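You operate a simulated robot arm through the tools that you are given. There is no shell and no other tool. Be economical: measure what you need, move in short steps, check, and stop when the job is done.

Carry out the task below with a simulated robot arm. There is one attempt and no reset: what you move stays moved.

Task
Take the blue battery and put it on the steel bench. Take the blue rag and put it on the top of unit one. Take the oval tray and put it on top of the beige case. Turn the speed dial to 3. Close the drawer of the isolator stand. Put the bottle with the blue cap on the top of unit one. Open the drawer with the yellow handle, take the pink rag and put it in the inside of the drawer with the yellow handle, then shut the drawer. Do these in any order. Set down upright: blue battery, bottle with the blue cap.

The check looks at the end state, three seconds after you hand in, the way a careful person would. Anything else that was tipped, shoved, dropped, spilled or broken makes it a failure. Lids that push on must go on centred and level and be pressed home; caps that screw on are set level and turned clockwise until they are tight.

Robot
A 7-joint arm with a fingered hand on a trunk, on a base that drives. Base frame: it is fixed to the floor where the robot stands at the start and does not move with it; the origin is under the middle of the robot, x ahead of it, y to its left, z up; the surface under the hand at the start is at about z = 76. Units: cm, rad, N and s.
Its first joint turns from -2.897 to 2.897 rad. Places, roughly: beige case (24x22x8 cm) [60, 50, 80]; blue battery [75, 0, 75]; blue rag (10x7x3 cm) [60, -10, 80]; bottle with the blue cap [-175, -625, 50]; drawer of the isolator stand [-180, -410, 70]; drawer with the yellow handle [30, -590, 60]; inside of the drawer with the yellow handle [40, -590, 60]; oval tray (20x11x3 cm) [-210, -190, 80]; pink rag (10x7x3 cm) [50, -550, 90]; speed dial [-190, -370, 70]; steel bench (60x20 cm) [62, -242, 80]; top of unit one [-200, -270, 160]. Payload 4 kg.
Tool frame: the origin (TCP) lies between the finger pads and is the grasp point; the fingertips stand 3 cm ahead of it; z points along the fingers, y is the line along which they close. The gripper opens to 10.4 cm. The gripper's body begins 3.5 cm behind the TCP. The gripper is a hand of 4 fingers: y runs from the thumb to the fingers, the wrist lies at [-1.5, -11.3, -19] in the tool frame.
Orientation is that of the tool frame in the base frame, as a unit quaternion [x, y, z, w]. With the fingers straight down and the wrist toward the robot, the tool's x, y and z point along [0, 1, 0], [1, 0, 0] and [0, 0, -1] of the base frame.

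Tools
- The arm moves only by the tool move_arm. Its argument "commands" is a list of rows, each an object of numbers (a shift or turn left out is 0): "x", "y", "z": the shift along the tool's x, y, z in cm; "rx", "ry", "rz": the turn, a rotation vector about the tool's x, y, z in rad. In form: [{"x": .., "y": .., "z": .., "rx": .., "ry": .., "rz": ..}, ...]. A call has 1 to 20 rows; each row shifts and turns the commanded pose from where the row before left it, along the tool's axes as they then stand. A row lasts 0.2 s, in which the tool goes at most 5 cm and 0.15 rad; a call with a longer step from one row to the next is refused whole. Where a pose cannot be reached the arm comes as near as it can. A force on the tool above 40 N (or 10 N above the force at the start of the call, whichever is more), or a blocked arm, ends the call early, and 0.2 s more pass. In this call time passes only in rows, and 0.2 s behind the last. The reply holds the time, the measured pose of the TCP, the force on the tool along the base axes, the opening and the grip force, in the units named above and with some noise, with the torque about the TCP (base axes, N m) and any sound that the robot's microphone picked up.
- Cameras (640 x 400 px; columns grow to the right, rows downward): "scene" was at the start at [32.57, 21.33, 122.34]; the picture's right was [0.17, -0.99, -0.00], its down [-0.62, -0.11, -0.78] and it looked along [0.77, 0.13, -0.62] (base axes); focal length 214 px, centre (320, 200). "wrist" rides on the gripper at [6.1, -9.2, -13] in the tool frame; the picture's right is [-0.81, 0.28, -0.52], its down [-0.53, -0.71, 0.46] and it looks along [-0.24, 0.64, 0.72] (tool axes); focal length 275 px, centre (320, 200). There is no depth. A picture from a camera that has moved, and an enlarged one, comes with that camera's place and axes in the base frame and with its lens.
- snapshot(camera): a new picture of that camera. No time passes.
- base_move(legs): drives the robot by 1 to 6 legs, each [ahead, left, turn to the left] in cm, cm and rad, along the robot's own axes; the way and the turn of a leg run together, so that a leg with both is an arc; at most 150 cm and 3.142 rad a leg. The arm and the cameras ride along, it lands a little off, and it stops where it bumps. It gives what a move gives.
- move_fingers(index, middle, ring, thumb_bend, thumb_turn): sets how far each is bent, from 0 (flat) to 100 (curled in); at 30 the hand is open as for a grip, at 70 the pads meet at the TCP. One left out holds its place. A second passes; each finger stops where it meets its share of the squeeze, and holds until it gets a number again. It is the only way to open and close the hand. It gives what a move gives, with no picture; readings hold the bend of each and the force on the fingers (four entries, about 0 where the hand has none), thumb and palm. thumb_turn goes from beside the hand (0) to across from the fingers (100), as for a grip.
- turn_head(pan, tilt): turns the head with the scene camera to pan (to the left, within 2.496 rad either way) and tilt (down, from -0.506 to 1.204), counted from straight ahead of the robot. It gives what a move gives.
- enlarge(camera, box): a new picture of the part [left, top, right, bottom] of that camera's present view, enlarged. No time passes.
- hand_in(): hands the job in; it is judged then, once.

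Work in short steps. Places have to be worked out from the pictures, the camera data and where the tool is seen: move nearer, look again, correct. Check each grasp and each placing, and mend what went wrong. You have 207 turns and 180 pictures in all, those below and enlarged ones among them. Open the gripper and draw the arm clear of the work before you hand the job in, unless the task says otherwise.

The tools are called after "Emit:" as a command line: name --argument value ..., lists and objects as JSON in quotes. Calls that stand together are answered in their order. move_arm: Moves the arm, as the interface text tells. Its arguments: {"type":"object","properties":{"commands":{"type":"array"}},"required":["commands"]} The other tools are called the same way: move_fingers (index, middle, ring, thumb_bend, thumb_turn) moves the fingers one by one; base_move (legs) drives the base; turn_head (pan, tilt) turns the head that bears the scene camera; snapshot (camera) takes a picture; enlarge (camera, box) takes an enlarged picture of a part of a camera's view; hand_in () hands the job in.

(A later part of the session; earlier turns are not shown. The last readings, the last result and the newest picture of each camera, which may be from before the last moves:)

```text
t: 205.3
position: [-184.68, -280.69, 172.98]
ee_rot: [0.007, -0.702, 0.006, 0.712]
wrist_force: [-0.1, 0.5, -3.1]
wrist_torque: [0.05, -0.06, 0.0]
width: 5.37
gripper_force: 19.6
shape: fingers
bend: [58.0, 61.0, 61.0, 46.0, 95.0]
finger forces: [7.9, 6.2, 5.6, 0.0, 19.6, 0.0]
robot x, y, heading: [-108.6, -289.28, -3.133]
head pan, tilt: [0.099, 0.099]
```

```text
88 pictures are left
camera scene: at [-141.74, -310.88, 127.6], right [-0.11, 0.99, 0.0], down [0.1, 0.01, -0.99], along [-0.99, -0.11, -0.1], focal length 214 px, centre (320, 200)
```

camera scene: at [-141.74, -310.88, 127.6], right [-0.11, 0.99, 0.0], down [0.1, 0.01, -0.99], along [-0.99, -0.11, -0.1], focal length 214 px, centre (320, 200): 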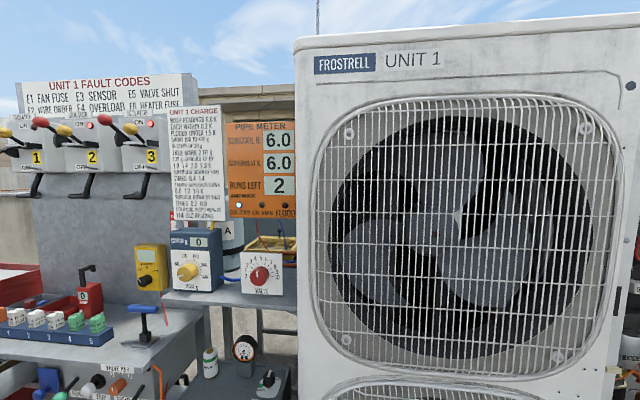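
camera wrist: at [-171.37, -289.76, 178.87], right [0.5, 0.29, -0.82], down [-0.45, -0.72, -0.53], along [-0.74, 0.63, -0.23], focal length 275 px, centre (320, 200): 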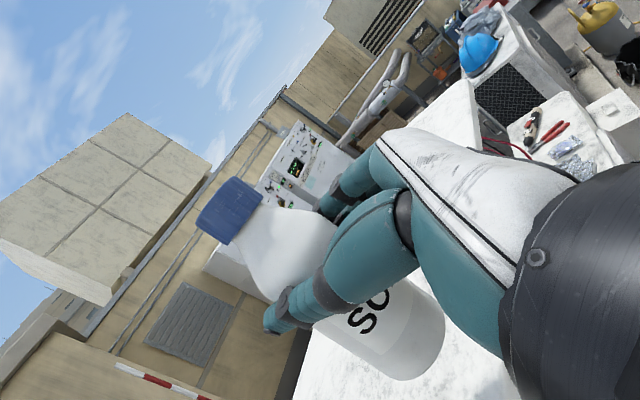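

Top spans x -183…-224. Extend 12 cm and lower to just above the top.

Emit:
move_arm --commands '[{"z": 4}, {"z": 4}, {"z": 4}, {"x": -3}, {"x": -3}, {"x": -2}]'

Emit:
snapshot --camera "wrist"

```text
t: 206.7
position: [-196.86, -280.78, 165.16]
ee_rot: [0.007, -0.703, 0.006, 0.711]
wrist_force: [-0.6, -0.2, -3.2]
wrist_torque: [0.04, -0.08, 0.0]
width: 5.35
gripper_force: 19.8
shape: fingers
bend: [58.0, 61.0, 61.0, 46.0, 95.0]
finger forces: [7.9, 6.3, 5.6, 0.0, 19.7, 0.0]
robot x, y, heading: [-108.96, -289.38, -3.126]
head pan, tilt: [0.099, 0.099]
```

```text
87 pictures are left
camera wrist: at [-183.5, -289.74, 171.02], right [0.5, 0.29, -0.82], down [-0.45, -0.72, -0.53], along [-0.74, 0.63, -0.23], focal length 275 px, centre (320, 200)
```

wrist: 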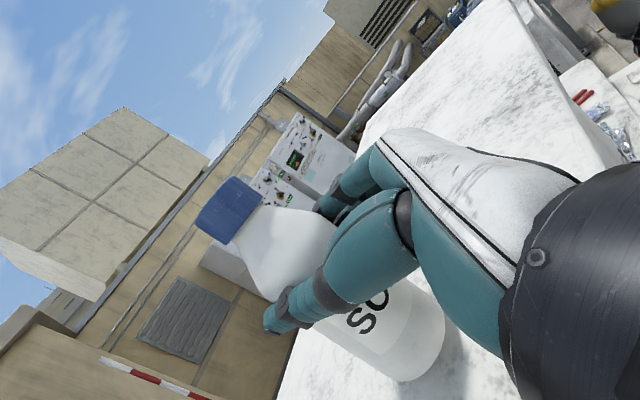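

Lower in small steps until contact.

Emit:
move_arm --commands '[{"x": -1}, {"x": -0.7}]'

Emit:
move_arm --commands '[{"x": -0.5}]'

Emit:
move_arm --commands '[{"x": -0.5}]'

Emit:
snapshot --camera "wrist"

```text
t: 207.3
position: [-196.5, -281.04, 163.78]
ee_rot: [0.008, -0.7, 0.005, 0.714]
wrist_force: [-0.9, -1.9, 21.4]
wrist_torque: [0.15, 0.43, 0.0]
width: 5.4
gripper_force: 19.1
shape: fingers
bend: [58.0, 62.0, 61.0, 46.0, 92.0]
finger forces: [6.3, 5.7, 5.5, 0.0, 20.3, 0.1]
robot x, y, heading: [-109.02, -289.56, -3.127]
head pan, tilt: [0.099, 0.099]
```

```text
t: 207.7
position: [-196.51, -281.17, 163.23]
ee_rot: [0.007, -0.701, 0.005, 0.713]
wrist_force: [-0.8, -3.6, 25.3]
wrist_torque: [0.08, 0.53, 0.06]
width: 5.41
gripper_force: 19.2
shape: fingers
bend: [59.0, 62.0, 61.0, 46.0, 90.0]
finger forces: [5.8, 5.4, 5.4, 0.0, 21.6, 0.1]
robot x, y, heading: [-108.94, -289.67, -3.13]
head pan, tilt: [0.099, 0.099]
```

```text
t: 208.1
position: [-196.58, -281.12, 162.64]
ee_rot: [0.008, -0.701, 0.005, 0.713]
wrist_force: [-0.3, -6.4, 26.0]
wrist_torque: [0.0, 0.5, 0.1]
width: 5.45
gripper_force: 18.9
shape: fingers
bend: [60.0, 63.0, 62.0, 45.0, 89.0]
finger forces: [5.2, 4.8, 5.0, 0.0, 21.9, 0.0]
robot x, y, heading: [-109.11, -289.46, -3.132]
head pan, tilt: [0.099, 0.099]
```

```text
86 pictures are left
camera wrist: at [-183.3, -290.0, 168.47], right [0.5, 0.29, -0.82], down [-0.45, -0.72, -0.53], along [-0.74, 0.63, -0.23], focal length 275 px, centre (320, 200)
```

wrist: 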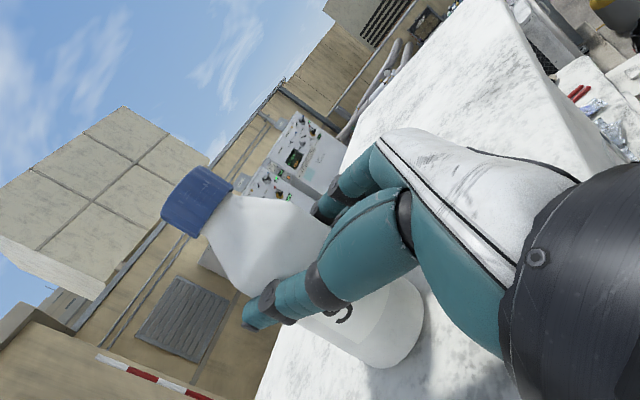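

Bottle bottom is on the surface (it slid slightly in the grip). Unload a little and open slowly.

Emit:
move_arm --commands '[{"x": 0.3}]'

Emit:
move_fingers --index 50 --middle 50 --ring 50 --thumb_bend 44

Emit:
snapshot --camera "wrist"

```text
t: 208.5
position: [-196.66, -281.04, 162.83]
ee_rot: [0.007, -0.703, 0.005, 0.712]
wrist_force: [1.0, -3.8, 19.2]
wrist_torque: [-0.03, 0.34, 0.05]
width: 5.49
gripper_force: 18.6
shape: fingers
bend: [60.0, 63.0, 62.0, 45.0, 89.0]
finger forces: [5.6, 5.0, 4.9, 0.0, 21.3, 0.1]
robot x, y, heading: [-109.14, -289.49, -3.13]
head pan, tilt: [0.099, 0.099]
```

```text
t: 209.5
position: [-196.9, -280.99, 162.84]
ee_rot: [0.007, -0.703, 0.006, 0.711]
wrist_force: [-0.3, -0.5, 0.1]
wrist_torque: [0.03, 0.01, -0.01]
width: 6.01
gripper_force: 0.0
shape: fingers
bend: [50.0, 50.0, 50.0, 44.0, 97.0]
finger forces: [0.0, 0.0, 0.0, 0.1, 0.0, 0.0]
robot x, y, heading: [-109.13, -289.48, -3.128]
head pan, tilt: [0.099, 0.099]
```

```text
85 pictures are left
camera wrist: at [-183.57, -289.9, 168.59], right [0.5, 0.29, -0.82], down [-0.45, -0.72, -0.53], along [-0.74, 0.63, -0.23], focal length 275 px, centre (320, 200)
```

wrist: 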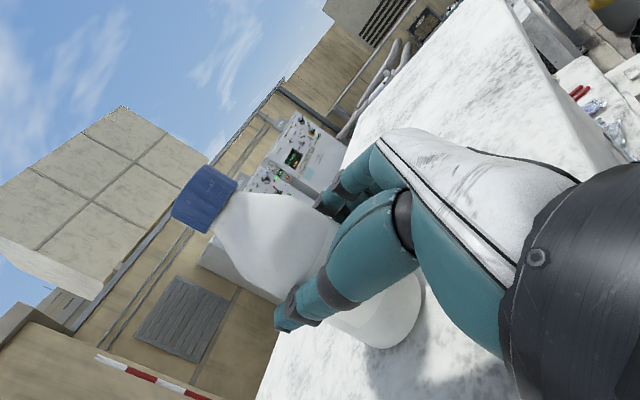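

Bottle stands free. Open wider and withdraw straight back.

Emit:
move_fingers --index 34 --middle 34 --ring 34 --thumb_bend 34

Emit:
move_arm --commands '[{"z": -2}, {"z": -3}, {"z": -4}, {"z": -4}]'

Emit:
snapshot --camera "wrist"

```text
t: 210.5
position: [-196.82, -280.95, 162.71]
ee_rot: [0.007, -0.703, 0.005, 0.711]
wrist_force: [-0.3, 0.3, 0.4]
wrist_torque: [-0.03, -0.01, -0.02]
width: 9.29
gripper_force: 0.1
shape: fingers
bend: [34.0, 34.0, 34.0, 34.0, 97.0]
finger forces: [0.0, 0.0, 0.0, 0.0, 0.0, 0.1]
robot x, y, heading: [-108.88, -289.37, -3.13]
head pan, tilt: [0.099, 0.099]
```

```text
t: 211.5
position: [-184.01, -280.91, 162.48]
ee_rot: [0.006, -0.703, 0.006, 0.711]
wrist_force: [0.4, 0.8, 0.1]
wrist_torque: [-0.03, 0.05, -0.01]
width: 9.26
gripper_force: 0.1
shape: fingers
bend: [34.0, 34.0, 34.0, 34.0, 97.0]
finger forces: [0.1, 0.1, 0.1, 0.1, 0.1, 0.0]
robot x, y, heading: [-108.69, -289.57, -3.135]
head pan, tilt: [0.099, 0.099]
```

```text
84 pictures are left
camera wrist: at [-170.72, -289.82, 168.42], right [0.5, 0.29, -0.82], down [-0.45, -0.72, -0.53], along [-0.74, 0.63, -0.23], focal length 275 px, centre (320, 200)
```

wrist: 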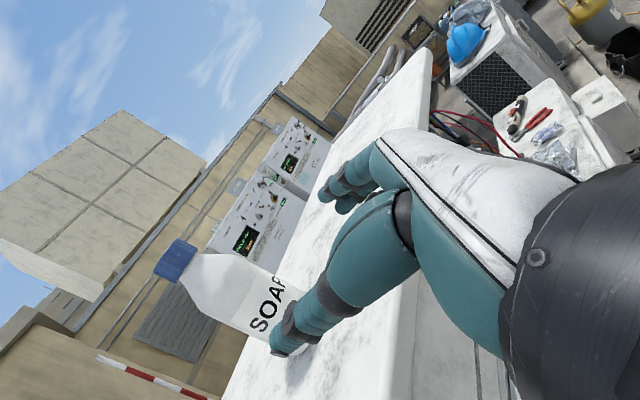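

Bottle stands upright on unit one. Next, drawer and dial: back off, drive left to y≈-395 and look.

Emit:
base_move --legs '[[-40, 0, 0], [0, 105, 0]]'

Emit:
turn_head --pan -0.05 --tilt 0.5

Emit:
snapshot --camera "scene"

Emit:
enlarge --camera "scene" --box '[230, 80, 430, 240]'

```text
t: 219.0
position: [-142.64, -385.24, 162.6]
ee_rot: [0.002, -0.702, 0.0, 0.712]
wrist_force: [0.0, -0.3, 0.9]
wrist_torque: [0.01, 0.02, -0.01]
width: 9.28
gripper_force: 0.1
shape: fingers
bend: [34.0, 34.0, 34.0, 34.0, 97.0]
finger forces: [0.1, 0.0, 0.0, 0.1, 0.0, 0.0]
robot x, y, heading: [-67.88, -394.9, 3.141]
head pan, tilt: [0.099, 0.099]
```

```text
t: 219.9
position: [-142.56, -385.14, 162.58]
ee_rot: [0.002, -0.702, 0.0, 0.712]
wrist_force: [-0.1, -0.2, 0.2]
wrist_torque: [0.02, 0.0, 0.02]
width: 9.28
gripper_force: 0.1
shape: fingers
bend: [34.0, 34.0, 34.0, 34.0, 97.0]
finger forces: [0.0, 0.0, 0.1, 0.1, 0.0, 0.1]
robot x, y, heading: [-68.07, -394.25, 3.142]
head pan, tilt: [-0.051, 0.499]
```

```text
83 pictures are left
camera scene: at [-100.8, -414.34, 123.9], right [0.05, 1.0, 0.0], down [0.48, -0.02, -0.88], along [-0.88, 0.04, -0.48], focal length 214 px, centre (320, 200)
```

scene: 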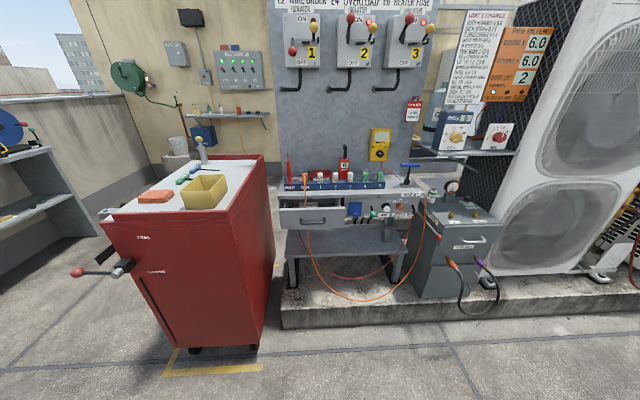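

```text
2.50 times, centred on (330, 160) of scene
camera zoom: at [-100.8, -414.34, 123.9], right [0.05, 1.0, 0.0], down [0.48, -0.02, -0.88], along [-0.88, 0.04, -0.48], focal length 536 px, centre (295, 300)
```

zoom: 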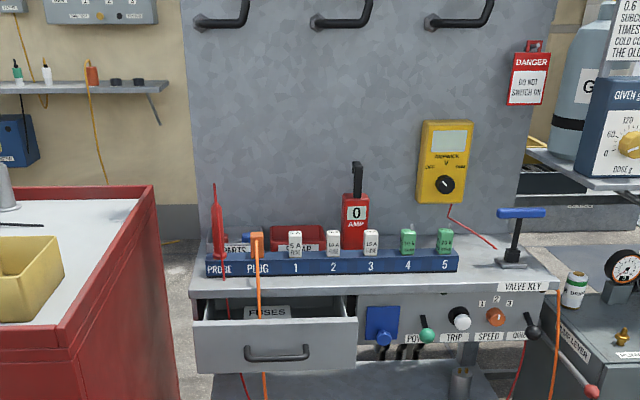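

Speed dial is the orange knob (marks 1-2-3) ≈(-188,-371,72); open drawer front ≈x -178, y -428…-400, z 68–77, orange cord hanging at y≈-416. I lower the hand in front of the right part of the drawer with fist closed.

Emit:
move_arm --commands '[{"y": -4.9}, {"y": -4.9}, {"y": -4.9}, {"y": -4.8}, {"x": -5}, {"x": -5}, {"x": -5}, {"x": -5}, {"x": -5}, {"x": -5}, {"x": -5}, {"x": -5}, {"x": -5}, {"x": -5}]'

Emit:
move_fingers --index 70 --middle 70 --ring 70 --thumb_bend 66

Emit:
move_arm --commands '[{"x": -5}, {"x": -5}, {"x": -5}, {"x": -4.8}, {"x": -4.8}, {"x": -4.8}, {"x": -4.8}, {"x": -4}, {"x": -2}]'

Emit:
snapshot --camera "wrist"

Emit:
snapshot --camera "scene"

```text
t: 222.9
position: [-143.11, -404.4, 112.27]
ee_rot: [0.002, -0.702, 0.001, 0.712]
wrist_force: [-0.2, 0.6, 0.9]
wrist_torque: [0.05, -0.01, -0.03]
width: 9.32
gripper_force: 0.1
shape: fingers
bend: [34.0, 34.0, 34.0, 34.0, 97.0]
finger forces: [0.0, 0.0, 0.0, 0.0, 0.0, 0.0]
robot x, y, heading: [-68.12, -394.6, 3.137]
head pan, tilt: [-0.051, 0.499]
```

```text
t: 223.9
position: [-143.11, -404.54, 112.38]
ee_rot: [0.002, -0.702, 0.0, 0.712]
wrist_force: [-1.1, 0.5, -0.4]
wrist_torque: [0.03, -0.02, 0.0]
width: 0.63
gripper_force: 0.0
shape: fingers
bend: [70.0, 70.0, 70.0, 66.0, 97.0]
finger forces: [0.1, 0.0, 0.1, 0.1, 0.1, 0.1]
robot x, y, heading: [-67.6, -394.72, 3.14]
head pan, tilt: [-0.051, 0.499]
```

```text
t: 225.9
position: [-143.7, -404.33, 72.09]
ee_rot: [0.002, -0.703, 0.001, 0.711]
wrist_force: [-0.5, 0.6, 0.9]
wrist_torque: [0.03, -0.01, 0.02]
width: 0.63
gripper_force: 0.1
shape: fingers
bend: [70.0, 70.0, 70.0, 66.0, 97.0]
finger forces: [0.0, 0.0, 0.1, 0.0, 0.0, 0.0]
robot x, y, heading: [-68.1, -394.66, 3.144]
head pan, tilt: [-0.051, 0.499]
```

```text
81 pictures are left
camera wrist: at [-130.47, -413.41, 77.98], right [0.51, 0.28, -0.82], down [-0.46, -0.71, -0.53], along [-0.73, 0.64, -0.23], focal length 275 px, centre (320, 200)
```

wrist: 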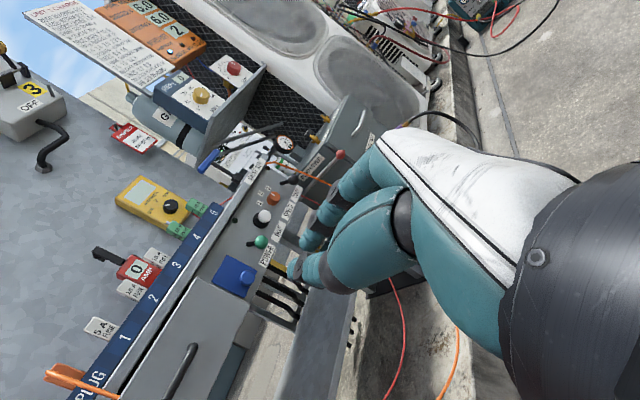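

```text
80 pictures are left
camera scene: at [-100.8, -414.34, 123.89], right [0.05, 1.0, 0.0], down [0.48, -0.02, -0.88], along [-0.88, 0.04, -0.48], focal length 214 px, centre (320, 200)
```

scene: 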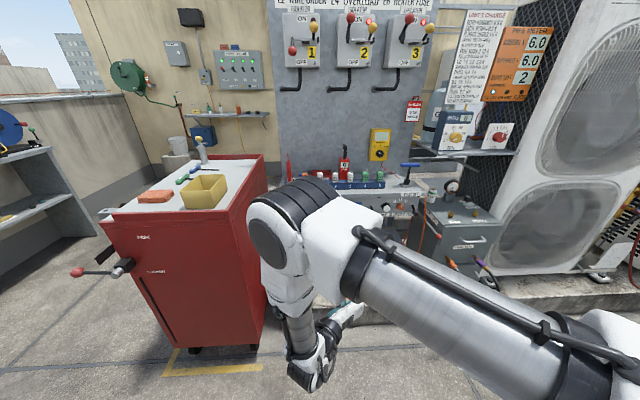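

Fingertips are lined up near the drawer's right part. Shift 2 cm left, and drive the base ahead 22 cm.

Emit:
move_arm --commands '[{"y": -2, "x": 0.8}]'

Emit:
base_move --legs '[[22, 0, 0]]'

Emit:
snapshot --camera "wrist"

Emit:
turn_head --pan 0.0 --tilt 0.75

Emit:
snapshot --camera "scene"

```text
t: 226.3
position: [-143.59, -406.35, 73.05]
ee_rot: [0.002, -0.702, 0.0, 0.712]
wrist_force: [0.5, 0.3, -0.3]
wrist_torque: [0.0, 0.0, 0.04]
width: 0.62
gripper_force: 0.1
shape: fingers
bend: [70.0, 70.0, 70.0, 66.0, 97.0]
finger forces: [0.1, 0.1, 0.0, 0.0, 0.1, 0.0]
robot x, y, heading: [-68.0, -394.4, 3.138]
head pan, tilt: [-0.051, 0.499]
```

```text
t: 228.0
position: [-165.96, -406.06, 73.06]
ee_rot: [0.001, -0.703, -0.001, 0.711]
wrist_force: [-0.1, -0.5, -0.4]
wrist_torque: [-0.01, -0.01, -0.06]
width: 0.63
gripper_force: 0.0
shape: fingers
bend: [70.0, 70.0, 70.0, 66.0, 97.0]
finger forces: [0.1, 0.1, 0.1, 0.1, 0.0, 0.0]
robot x, y, heading: [-90.02, -394.55, 3.14]
head pan, tilt: [-0.051, 0.499]
```

```text
79 pictures are left
camera wrist: at [-152.84, -415.12, 78.93], right [0.51, 0.28, -0.82], down [-0.46, -0.71, -0.53], along [-0.73, 0.65, -0.23], focal length 275 px, centre (320, 200)
```

wrist: 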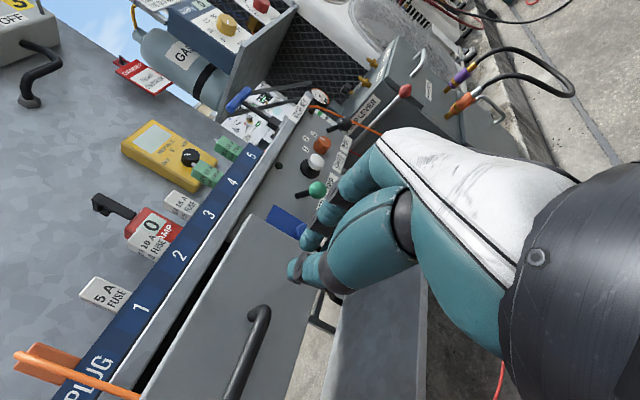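

```text
t: 228.8
position: [-165.95, -406.11, 73.06]
ee_rot: [0.001, -0.702, -0.002, 0.712]
wrist_force: [-0.1, 0.1, -0.3]
wrist_torque: [0.01, 0.03, -0.02]
width: 0.6
gripper_force: 0.1
shape: fingers
bend: [70.0, 70.0, 70.0, 66.0, 97.0]
finger forces: [0.0, 0.1, 0.0, 0.0, 0.0, 0.1]
robot x, y, heading: [-90.05, -394.59, 3.133]
head pan, tilt: [0.0, 0.75]
```

```text
78 pictures are left
camera scene: at [-122.32, -414.61, 121.7], right [0.01, 1.0, 0.0], down [0.68, 0.0, -0.73], along [-0.73, 0.0, -0.68], focal length 214 px, centre (320, 200)
```

scene: 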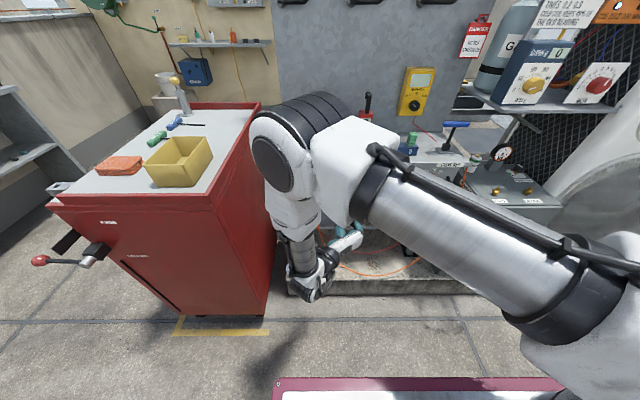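

Fist is aimed right of the handle at y≈-406. Push with the arm in steps until it stops.

Emit:
move_arm --commands '[{"z": 3}, {"z": 3}, {"z": 3}, {"z": 2}, {"z": 2}]'

Emit:
snapshot --camera "wrist"

```text
t: 230.0
position: [-178.85, -406.19, 73.2]
ee_rot: [0.001, -0.703, -0.002, 0.711]
wrist_force: [0.0, 0.2, -0.1]
wrist_torque: [-0.03, -0.03, 0.01]
width: 0.54
gripper_force: 0.6
shape: fingers
bend: [70.0, 70.0, 70.0, 66.0, 97.0]
finger forces: [0.0, 0.0, 0.0, 0.1, 0.3, 0.0]
robot x, y, heading: [-90.13, -394.58, 3.14]
head pan, tilt: [0.0, 0.75]
```

```text
77 pictures are left
camera wrist: at [-165.84, -415.21, 79.03], right [0.51, 0.28, -0.82], down [-0.46, -0.71, -0.53], along [-0.73, 0.65, -0.23], focal length 275 px, centre (320, 200)
```

wrist: 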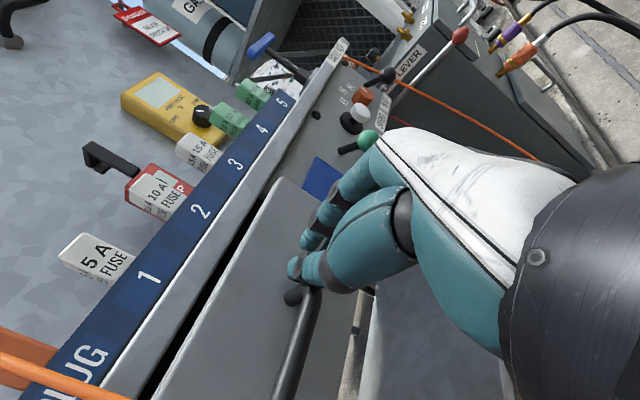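

Drawer is moving in, about 4–5 cm remain. Keep pushing gently.

Emit:
move_arm --commands '[{"z": 1.5}, {"z": 1.5}, {"z": 1.5}, {"z": 1}, {"z": 1}]'

Emit:
snapshot --camera "wrist"

```text
t: 231.2
position: [-185.17, -406.04, 73.31]
ee_rot: [0.001, -0.703, -0.001, 0.711]
wrist_force: [30.3, 0.3, 5.0]
wrist_torque: [-0.13, 0.09, 0.61]
width: 0.23
gripper_force: 16.8
shape: fingers
bend: [70.0, 70.0, 70.0, 70.0, 96.0]
finger forces: [0.1, 0.0, 0.1, 0.0, 34.5, 0.0]
robot x, y, heading: [-90.24, -394.4, 3.139]
head pan, tilt: [0.0, 0.75]
```

```text
76 pictures are left
camera wrist: at [-172.15, -415.22, 79.16], right [0.51, 0.28, -0.82], down [-0.46, -0.71, -0.53], along [-0.73, 0.65, -0.23], focal length 275 px, centre (320, 200)
```

wrist: 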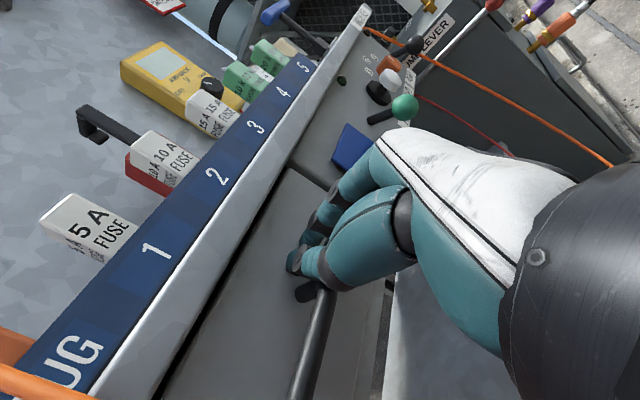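

Hard stop at ~30 N: drawer looks shut. Withdraw and verify; then view the dial.

Emit:
move_arm --commands '[{"z": -3}, {"z": -4}, {"z": -5}, {"z": -5}, {"x": 5}, {"x": 5}, {"x": 5}, {"x": 5}]'

Emit:
snapshot --camera "wrist"

Emit:
snapshot --camera "scene"

```text
t: 233.0
position: [-168.04, -406.01, 93.1]
ee_rot: [0.001, -0.703, -0.002, 0.711]
wrist_force: [1.1, -0.7, 1.2]
wrist_torque: [0.01, -0.01, -0.03]
width: 0.59
gripper_force: 0.0
shape: fingers
bend: [70.0, 70.0, 70.0, 66.0, 97.0]
finger forces: [0.0, 0.0, 0.0, 0.0, 0.1, 0.1]
robot x, y, heading: [-89.95, -394.57, 3.135]
head pan, tilt: [0.0, 0.75]
```

```text
75 pictures are left
camera wrist: at [-154.99, -415.19, 98.92], right [0.51, 0.28, -0.82], down [-0.46, -0.71, -0.53], along [-0.73, 0.65, -0.23], focal length 275 px, centre (320, 200)
```

wrist: 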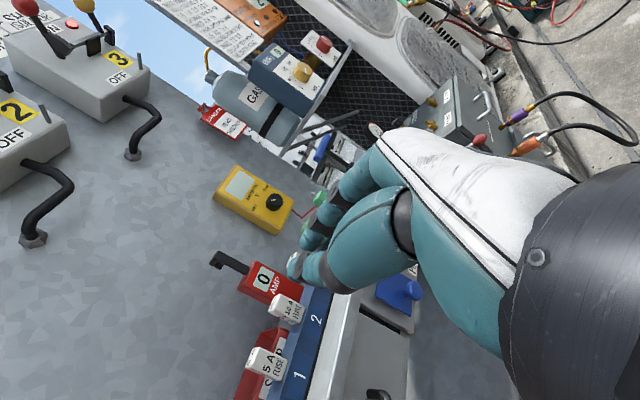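

```text
74 pictures are left
camera scene: at [-122.33, -414.62, 121.69], right [0.0, 1.0, 0.0], down [0.68, 0.0, -0.73], along [-0.73, 0.0, -0.68], focal length 214 px, centre (320, 200)
```

scene: 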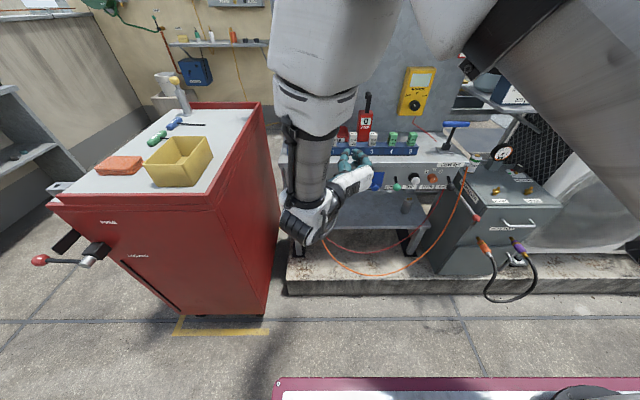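

Now zoom on the knobs and drawer from here.

Emit:
enlarge --camera "scene" --box '[370, 150, 490, 225]'

```text
5.33 times, centred on (430, 188) of scene
camera zoom: at [-122.33, -414.62, 121.69], right [0.0, 1.0, 0.0], down [0.68, 0.0, -0.73], along [-0.73, 0.0, -0.68], focal length 1144 px, centre (-267, 267)
```

zoom: 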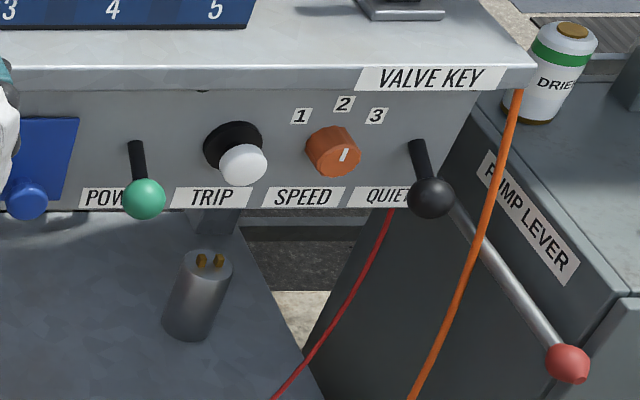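

Knob is orange, ≈4 cm across, marks 1-2-3 at about -50°/0°/+50°. I move the base right 20 cm so the wrist camera can see the dial closely.

Emit:
base_move --legs '[[0, -20, 0]]'

Emit:
move_arm --commands '[{"x": -4}, {"x": -4}, {"x": -3}]'

Emit:
snapshot --camera "wrist"

Emit:
enlarge --camera "scene" --box '[260, 130, 440, 245]'

```text
t: 234.6
position: [-167.98, -386.31, 93.08]
ee_rot: [0.002, -0.702, -0.001, 0.712]
wrist_force: [0.2, 0.4, 0.9]
wrist_torque: [-0.03, -0.01, 0.0]
width: 0.59
gripper_force: 0.0
shape: fingers
bend: [70.0, 70.0, 70.0, 66.0, 97.0]
finger forces: [0.1, 0.0, 0.0, 0.1, 0.1, 0.0]
robot x, y, heading: [-90.01, -374.72, 3.137]
head pan, tilt: [0.0, 0.75]
```

```text
t: 235.4
position: [-168.23, -386.27, 81.95]
ee_rot: [0.003, -0.703, -0.001, 0.711]
wrist_force: [-0.6, -0.6, -0.3]
wrist_torque: [0.02, 0.02, 0.0]
width: 0.62
gripper_force: 0.1
shape: fingers
bend: [70.0, 70.0, 70.0, 66.0, 97.0]
finger forces: [0.1, 0.0, 0.0, 0.0, 0.0, 0.0]
robot x, y, heading: [-90.02, -374.94, 3.138]
head pan, tilt: [0.0, 0.75]
```

```text
72 pictures are left
camera wrist: at [-155.04, -395.39, 87.83], right [0.51, 0.28, -0.82], down [-0.46, -0.71, -0.53], along [-0.73, 0.64, -0.23], focal length 275 px, centre (320, 200)
```

wrist: 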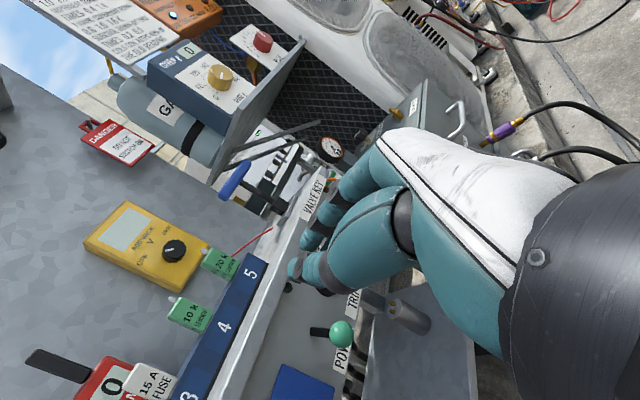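

```text
3.48 times, centred on (350, 188) of scene
camera zoom: at [-122.2, -394.64, 121.7], right [0.0, 1.0, 0.0], down [0.68, 0.0, -0.73], along [-0.73, 0.0, -0.68], focal length 746 px, centre (216, 244)
```

zoom: 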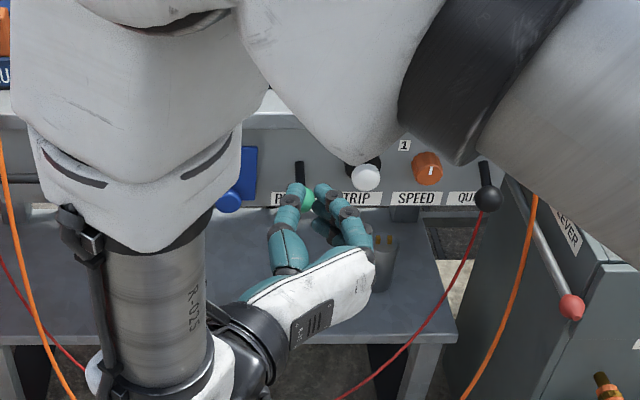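

Knob front face triangulates to ≈(-185.2,-372.2,73.9). Zoom tighter on the pointer.

Emit:
enlarge --camera "scene" --box '[350, 160, 410, 200]'

```text
10.00 times, centred on (380, 180) of scene
camera zoom: at [-122.2, -394.64, 121.7], right [0.0, 1.0, 0.0], down [0.68, 0.0, -0.73], along [-0.73, 0.0, -0.68], focal length 2145 px, centre (-280, 400)
```

zoom: 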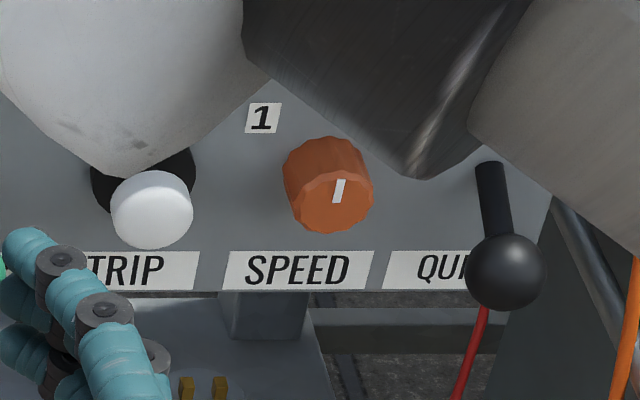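

Knob ≈3.3 cm wide, centre ≈(x face -186.5, y -371.5, z≈72.5), pointer at 2; 3 is ≈60° clockwise. Neighbours left/right are close, so I'll use a near-vertical finger axis. First test wrist roll range here in free space.

Emit:
move_arm --commands '[{"z": -4}, {"z": -4}, {"rz": 0.15}, {"rz": 0.15}, {"rz": 0.15}, {"rz": 0.15}, {"rz": 0.15}, {"rz": 0.15}, {"rz": 0.15}, {"rz": 0.15}, {"rz": 0.15}, {"rz": 0.15}, {"rz": 0.15}, {"rz": 0.15}, {"rz": 0.15}, {"rz": 0.15}]'

Emit:
snapshot --camera "wrist"

```text
t: 238.8
position: [-160.12, -386.17, 82.01]
ee_rot: [-0.608, -0.351, 0.618, 0.354]
wrist_force: [0.1, -0.5, 0.4]
wrist_torque: [0.05, -0.01, 0.02]
width: 0.62
gripper_force: 0.0
shape: fingers
bend: [70.0, 70.0, 70.0, 66.0, 97.0]
finger forces: [0.0, 0.0, 0.0, 0.0, 0.1, 0.0]
robot x, y, heading: [-89.73, -374.56, 3.141]
head pan, tilt: [0.0, 0.75]
```

```text
69 pictures are left
camera wrist: at [-147.08, -376.21, 86.56], right [0.52, -0.84, 0.16], down [-0.44, -0.1, 0.89], along [-0.73, -0.54, -0.42], focal length 275 px, centre (320, 200)
```

wrist: 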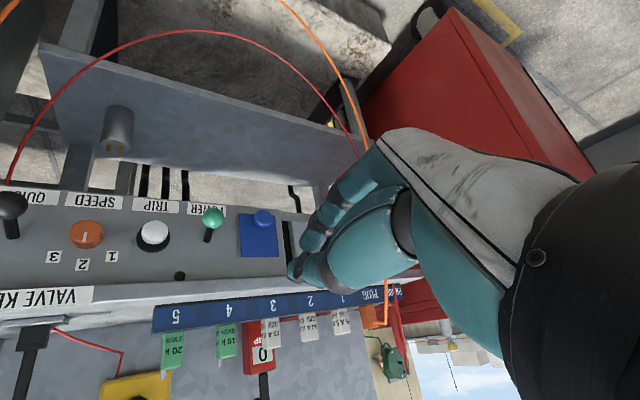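

Roll range is fine. Roll back to 60°, open to ~6 cm, and move in front of the knob.

Emit:
move_arm --commands '[{"rz": -0.15}, {"rz": -0.15}, {"rz": -0.15}, {"rz": -0.15}, {"rz": -0.15}, {"rz": -0.15}, {"rz": -0.15}, {"x": 2, "y": 3.92}, {"x": 2, "y": 3.92}, {"x": 2, "y": 3.92}, {"x": 2, "y": 3.92}, {"z": 4}, {"z": 4}]'

Emit:
move_fingers --index 48 --middle 48 --ring 48 --thumb_bend 48

Emit:
snapshot --camera "wrist"

Emit:
snapshot --camera "scene"

```text
t: 241.6
position: [-168.26, -371.39, 72.71]
ee_rot: [-0.351, -0.609, 0.356, 0.616]
wrist_force: [0.6, -0.1, -0.7]
wrist_torque: [-0.05, -0.01, 0.01]
width: 0.56
gripper_force: 0.0
shape: fingers
bend: [70.0, 70.0, 70.0, 66.0, 97.0]
finger forces: [0.0, 0.0, 0.0, 0.0, 0.0, 0.0]
robot x, y, heading: [-90.29, -374.56, 3.139]
head pan, tilt: [0.0, 0.75]
```

```text
t: 242.6
position: [-168.22, -371.33, 72.61]
ee_rot: [-0.35, -0.609, 0.356, 0.616]
wrist_force: [-0.8, -0.7, -0.2]
wrist_torque: [-0.04, 0.0, 0.02]
width: 5.67
gripper_force: 0.1
shape: fingers
bend: [48.0, 48.0, 48.0, 48.0, 97.0]
finger forces: [0.0, 0.1, 0.0, 0.1, 0.0, 0.0]
robot x, y, heading: [-89.75, -374.77, 3.136]
head pan, tilt: [0.0, 0.75]
```

```text
68 pictures are left
camera wrist: at [-155.05, -370.59, 83.33], right [0.51, -0.56, -0.65], down [-0.45, -0.82, 0.36], along [-0.73, 0.11, -0.67], focal length 275 px, centre (320, 200)
```

wrist: 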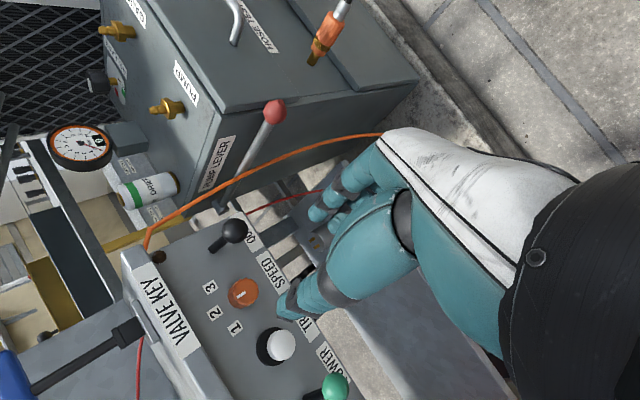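

```text
67 pictures are left
camera scene: at [-122.2, -394.64, 121.7], right [0.0, 1.0, 0.0], down [0.68, 0.0, -0.73], along [-0.73, 0.0, -0.68], focal length 214 px, centre (320, 200)
```

scene: 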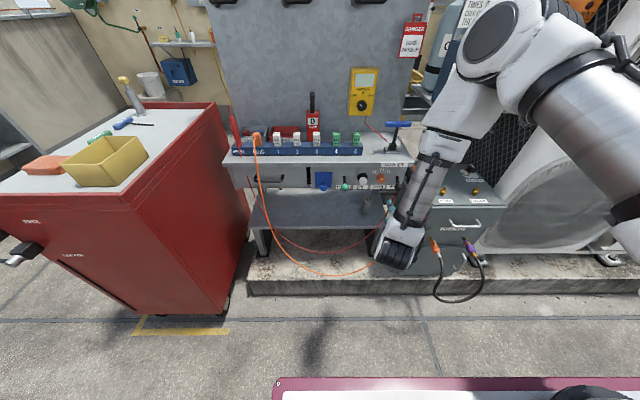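

Knob at y≈-370.9, z≈72.1; small correction and advance to x≈-181, then look.

Emit:
move_arm --commands '[{"x": 0.1, "y": 0.6, "z": 3.5}, {"z": 3.5}, {"z": 3.5}, {"z": 2}]'

Emit:
snapshot --camera "wrist"

Emit:
enlarge --camera "scene" --box '[330, 150, 430, 220]'

```text
t: 243.6
position: [-180.87, -371.07, 72.19]
ee_rot: [-0.35, -0.61, 0.357, 0.615]
wrist_force: [0.7, 0.4, 0.7]
wrist_torque: [0.02, 0.02, 0.0]
width: 5.69
gripper_force: 0.0
shape: fingers
bend: [48.0, 48.0, 48.0, 48.0, 97.0]
finger forces: [0.0, 0.0, 0.0, 0.0, 0.0, 0.0]
robot x, y, heading: [-89.76, -374.8, 3.141]
head pan, tilt: [0.0, 0.75]
```

```text
66 pictures are left
camera wrist: at [-167.74, -370.27, 83.02], right [0.51, -0.56, -0.65], down [-0.45, -0.82, 0.36], along [-0.73, 0.11, -0.67], focal length 275 px, centre (320, 200)
```

wrist: 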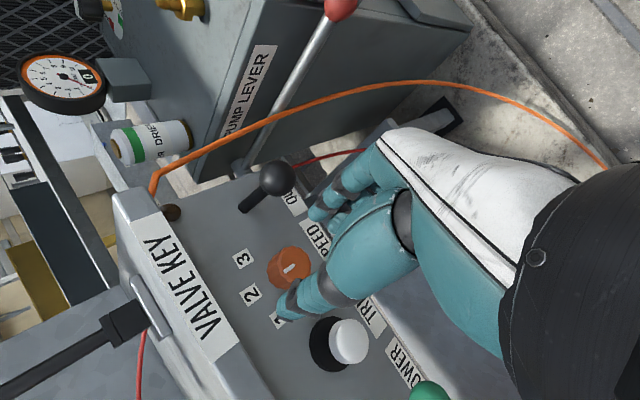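

```text
5.71 times, centred on (380, 185) of scene
camera zoom: at [-122.2, -394.65, 121.7], right [0.0, 1.0, 0.0], down [0.68, 0.0, -0.73], along [-0.73, 0.0, -0.68], focal length 1226 px, centre (-23, 286)
```

zoom: 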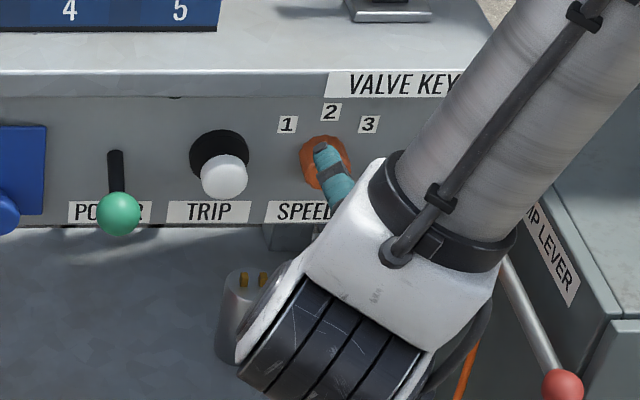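

Aligned. Advance the last ~3 cm slowly.

Emit:
move_arm --commands '[{"z": 1.2, "x": 0.1, "y": -0.1}, {"z": 1}, {"z": 0.8}]'

Emit:
snapshot --camera "wrist"

```text
t: 244.4
position: [-183.87, -370.93, 72.26]
ee_rot: [-0.352, -0.608, 0.356, 0.616]
wrist_force: [-0.2, 0.2, 0.2]
wrist_torque: [0.03, -0.01, -0.01]
width: 5.65
gripper_force: 0.0
shape: fingers
bend: [48.0, 48.0, 48.0, 48.0, 97.0]
finger forces: [0.0, 0.0, 0.0, 0.0, 0.0, 0.1]
robot x, y, heading: [-89.97, -374.67, 3.138]
head pan, tilt: [0.0, 0.75]
```

```text
64 pictures are left
camera wrist: at [-170.64, -370.26, 83.09], right [0.51, -0.56, -0.65], down [-0.45, -0.82, 0.36], along [-0.73, 0.11, -0.67], focal length 275 px, centre (320, 200)
```

wrist: 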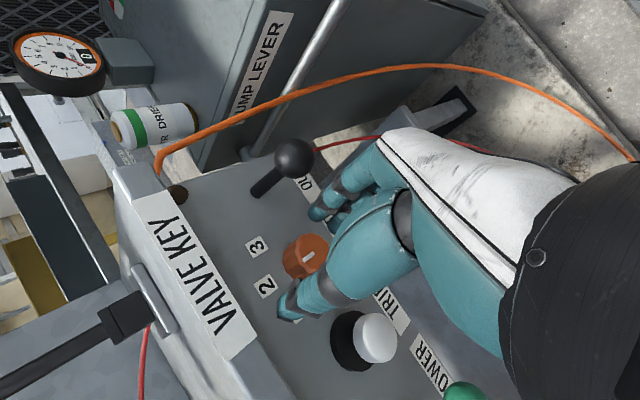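

Advance 0.7 cm more and close on the knob.

Emit:
move_arm --commands '[{"z": 0.7}]'

Emit:
move_fingers --index 64 --middle 64 --ring 64 --thumb_bend 64

Emit:
snapshot --camera "wrist"

```text
t: 244.8
position: [-184.57, -371.0, 72.33]
ee_rot: [-0.35, -0.61, 0.356, 0.616]
wrist_force: [-0.1, -0.2, -0.3]
wrist_torque: [-0.01, 0.04, 0.01]
width: 5.68
gripper_force: 0.1
shape: fingers
bend: [48.0, 48.0, 48.0, 48.0, 97.0]
finger forces: [0.0, 0.0, 0.0, 0.0, 0.0, 0.0]
robot x, y, heading: [-89.66, -374.75, 3.142]
head pan, tilt: [0.0, 0.75]
```

```text
t: 245.8
position: [-184.53, -371.02, 72.32]
ee_rot: [-0.351, -0.609, 0.356, 0.616]
wrist_force: [1.1, 7.4, -10.4]
wrist_torque: [0.1, -0.33, -0.22]
width: 2.53
gripper_force: 6.2
shape: fingers
bend: [57.0, 58.0, 64.0, 64.0, 97.0]
finger forces: [5.5, 6.5, 0.0, 0.1, 0.0, 0.0]
robot x, y, heading: [-89.89, -374.73, 3.133]
head pan, tilt: [0.0, 0.75]
```

```text
63 pictures are left
camera wrist: at [-171.36, -370.22, 83.1], right [0.51, -0.56, -0.65], down [-0.45, -0.82, 0.36], along [-0.73, 0.11, -0.67], focal length 275 px, centre (320, 200)
```

wrist: 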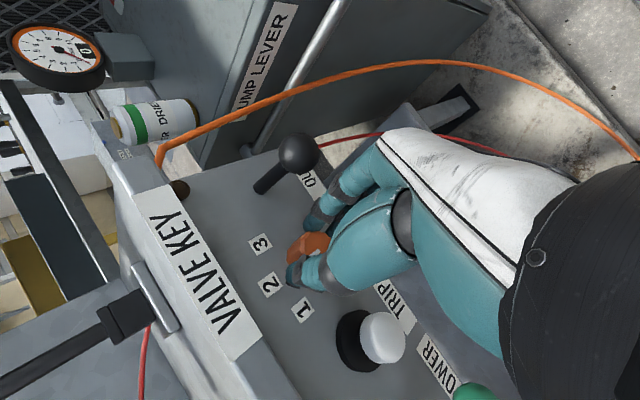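

Fingers press the knob, thumb not yet. Close the thumb more.

Emit:
move_fingers --thumb_bend 78

Emit:
snapshot --camera "wrist"

```text
t: 246.8
position: [-184.52, -371.14, 72.39]
ee_rot: [-0.35, -0.61, 0.358, 0.615]
wrist_force: [1.5, 1.3, -3.3]
wrist_torque: [0.04, -0.2, -0.05]
width: 1.77
gripper_force: 9.8
shape: fingers
bend: [56.0, 57.0, 64.0, 72.0, 96.0]
finger forces: [4.7, 7.4, 0.0, 0.1, 7.4, 0.0]
robot x, y, heading: [-90.13, -374.45, 3.137]
head pan, tilt: [0.0, 0.75]
```

```text
62 pictures are left
camera wrist: at [-171.37, -370.3, 83.16], right [0.51, -0.56, -0.65], down [-0.45, -0.82, 0.36], along [-0.73, 0.11, -0.67], focal length 275 px, centre (320, 200)
```

wrist: 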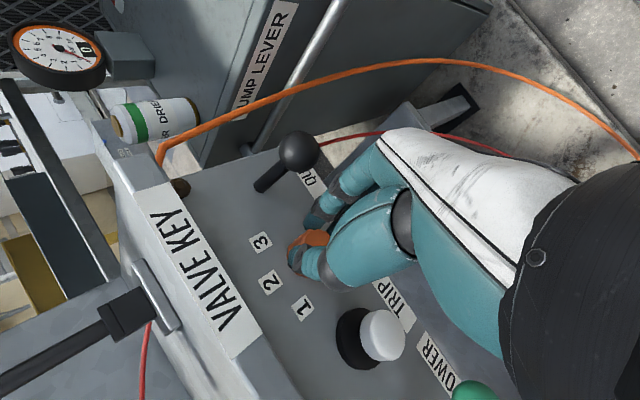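

Knob pinched. Tighten and rotate clockwise 60° in steps.

Emit:
move_fingers --index 70 --middle 70 --ring 68 --thumb_bend 84

Emit:
move_arm --commands '[{"rz": 0.12}, {"rz": 0.12}, {"rz": 0.12}, {"rz": 0.12}, {"rz": 0.12}, {"rz": 0.12}, {"rz": 0.12}, {"rz": 0.12}, {"rz": 0.1}]'

Emit:
snapshot --camera "wrist"

```text
t: 247.8
position: [-184.52, -370.94, 72.27]
ee_rot: [-0.352, -0.609, 0.356, 0.615]
wrist_force: [-0.1, 10.8, -14.6]
wrist_torque: [0.12, -0.43, -0.23]
width: 0.2
gripper_force: 10.3
shape: fingers
bend: [58.0, 59.0, 68.0, 83.0, 97.0]
finger forces: [10.2, 10.3, 0.0, 0.0, 0.1, 0.0]
robot x, y, heading: [-90.04, -374.89, 3.134]
head pan, tilt: [0.0, 0.75]
```

```text
t: 249.8
position: [-184.64, -371.29, 72.18]
ee_rot: [-0.61, -0.349, 0.62, 0.349]
wrist_force: [-0.3, -0.7, -15.2]
wrist_torque: [0.09, -0.44, 0.04]
width: 0.39
gripper_force: 8.2
shape: fingers
bend: [56.0, 65.0, 68.0, 83.0, 97.0]
finger forces: [11.9, 3.5, 0.0, 0.1, 0.1, 0.0]
robot x, y, heading: [-90.06, -374.5, 3.14]
head pan, tilt: [0.0, 0.75]
```

```text
61 pictures are left
camera wrist: at [-171.5, -361.12, 76.81], right [0.52, -0.83, 0.17], down [-0.44, -0.09, 0.89], along [-0.73, -0.54, -0.42], focal length 275 px, centre (320, 200)
```

wrist: 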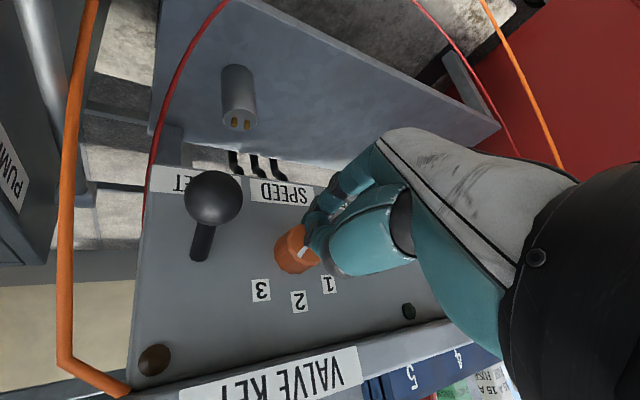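

The thumb slipped past the knob. Zoom to see the pointer.

Emit:
enlarge --camera "wrist" --box '[230, 200, 360, 320]'

```text
3.33 times, centred on (295, 260) of wrist
camera zoom: at [-171.5, -361.12, 76.81], right [0.52, -0.83, 0.17], down [-0.44, -0.09, 0.89], along [-0.73, -0.54, -0.42], focal length 918 px, centre (403, 0)
```

zoom: 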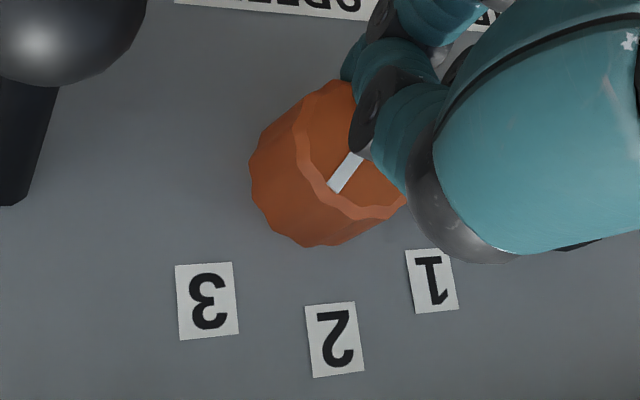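

Pointer now appears to point at 3. Release, back off and inspect.

Emit:
move_fingers --index 46 --middle 46 --ring 46 --thumb_bend 46

Emit:
move_arm --commands '[{"z": -2}, {"z": -3}, {"z": -4}, {"z": -4}]'

Emit:
enlarge --camera "wrist" --box '[160, 160, 340, 280]'

Emit:
enlarge --camera "scene" --box '[350, 160, 410, 200]'

```text
t: 250.3
position: [-183.55, -371.91, 71.77]
ee_rot: [-0.614, -0.353, 0.618, 0.341]
wrist_force: [40.6, -5.1, -7.0]
wrist_torque: [-0.04, 0.14, -0.37]
width: 3.46
gripper_force: 20.5
shape: fingers
bend: [46.0, 46.0, 46.0, 65.0, 99.0]
finger forces: [0.0, 0.0, 0.0, 0.0, 40.1, 0.0]
robot x, y, heading: [-89.94, -374.68, 3.144]
head pan, tilt: [0.0, 0.75]
stopped: the force on the tool passed its limit at 44 N (the readings are from after the stop); the commanded pose is now the measured one
```

```text
t: 251.3
position: [-171.11, -371.19, 71.98]
ee_rot: [-0.611, -0.351, 0.619, 0.346]
wrist_force: [0.4, 0.2, 0.1]
wrist_torque: [0.01, 0.02, -0.02]
width: 6.2
gripper_force: 0.0
shape: fingers
bend: [46.0, 46.0, 46.0, 46.0, 98.0]
finger forces: [0.1, 0.0, 0.1, 0.0, 0.0, 0.1]
robot x, y, heading: [-89.89, -374.52, 3.137]
head pan, tilt: [0.0, 0.75]
```

```text
3.33 times, centred on (250, 220) of wrist
camera zoom: at [-158.15, -361.1, 76.6], right [0.53, -0.83, 0.18], down [-0.45, -0.09, 0.89], along [-0.72, -0.55, -0.42], focal length 918 px, centre (553, 133)
```

zoom: 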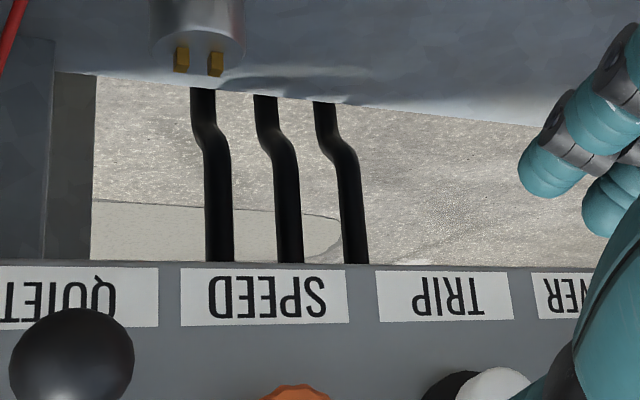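

```text
10.00 times, centred on (380, 180) of scene
camera zoom: at [-122.16, -394.66, 121.7], right [0.0, 1.0, 0.0], down [0.68, 0.0, -0.73], along [-0.73, 0.0, -0.68], focal length 2145 px, centre (-280, 400)
```

zoom: 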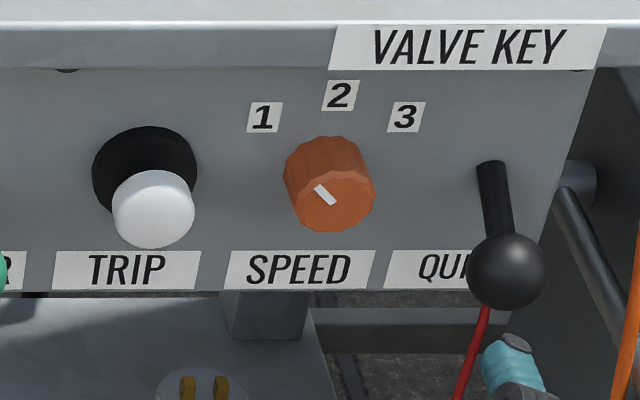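

On release the thumb dragged the pointer to 1. I'll regrip deeper (thumb was riding on the knob's front): roll back to 60°, advance until the tips nearly touch the panel.

Emit:
move_arm --commands '[{"rz": -0.15}, {"rz": -0.15}, {"rz": -0.15}, {"rz": -0.15}, {"rz": -0.15}, {"rz": -0.15}, {"rz": -0.15}, {"z": 3.5}, {"z": 3.5}, {"z": 3.5}, {"z": 2.5}]'

Emit:
move_arm --commands '[{"z": 0.5}, {"z": 0.4}, {"z": 0.4}]'

Emit:
snapshot --camera "wrist"

```text
t: 253.7
position: [-184.26, -371.48, 72.21]
ee_rot: [0.354, 0.61, -0.363, -0.609]
wrist_force: [0.3, -0.7, -1.0]
wrist_torque: [0.06, 0.0, -0.02]
width: 6.2
gripper_force: 0.1
shape: fingers
bend: [46.0, 46.0, 46.0, 46.0, 98.0]
finger forces: [0.0, 0.0, 0.0, 0.1, 0.0, 0.1]
robot x, y, heading: [-90.09, -374.47, 3.141]
head pan, tilt: [0.0, 0.75]
```

```text
t: 254.5
position: [-185.5, -371.35, 72.04]
ee_rot: [-0.354, -0.609, 0.361, 0.61]
wrist_force: [0.3, -0.3, -0.5]
wrist_torque: [-0.02, -0.03, 0.02]
width: 6.2
gripper_force: 0.0
shape: fingers
bend: [46.0, 46.0, 46.0, 46.0, 98.0]
finger forces: [0.1, 0.0, 0.0, 0.0, 0.1, 0.0]
robot x, y, heading: [-90.15, -374.69, 3.138]
head pan, tilt: [0.0, 0.75]
```

```text
57 pictures are left
camera wrist: at [-172.38, -370.36, 83.01], right [0.52, -0.57, -0.64], down [-0.45, -0.82, 0.37], along [-0.73, 0.09, -0.68], focal length 275 px, centre (320, 200)
```

wrist: 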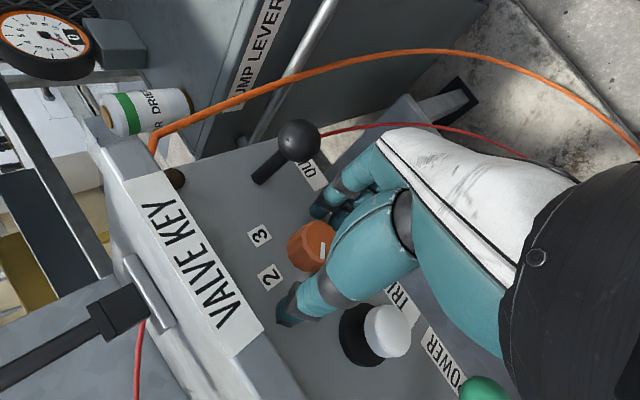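

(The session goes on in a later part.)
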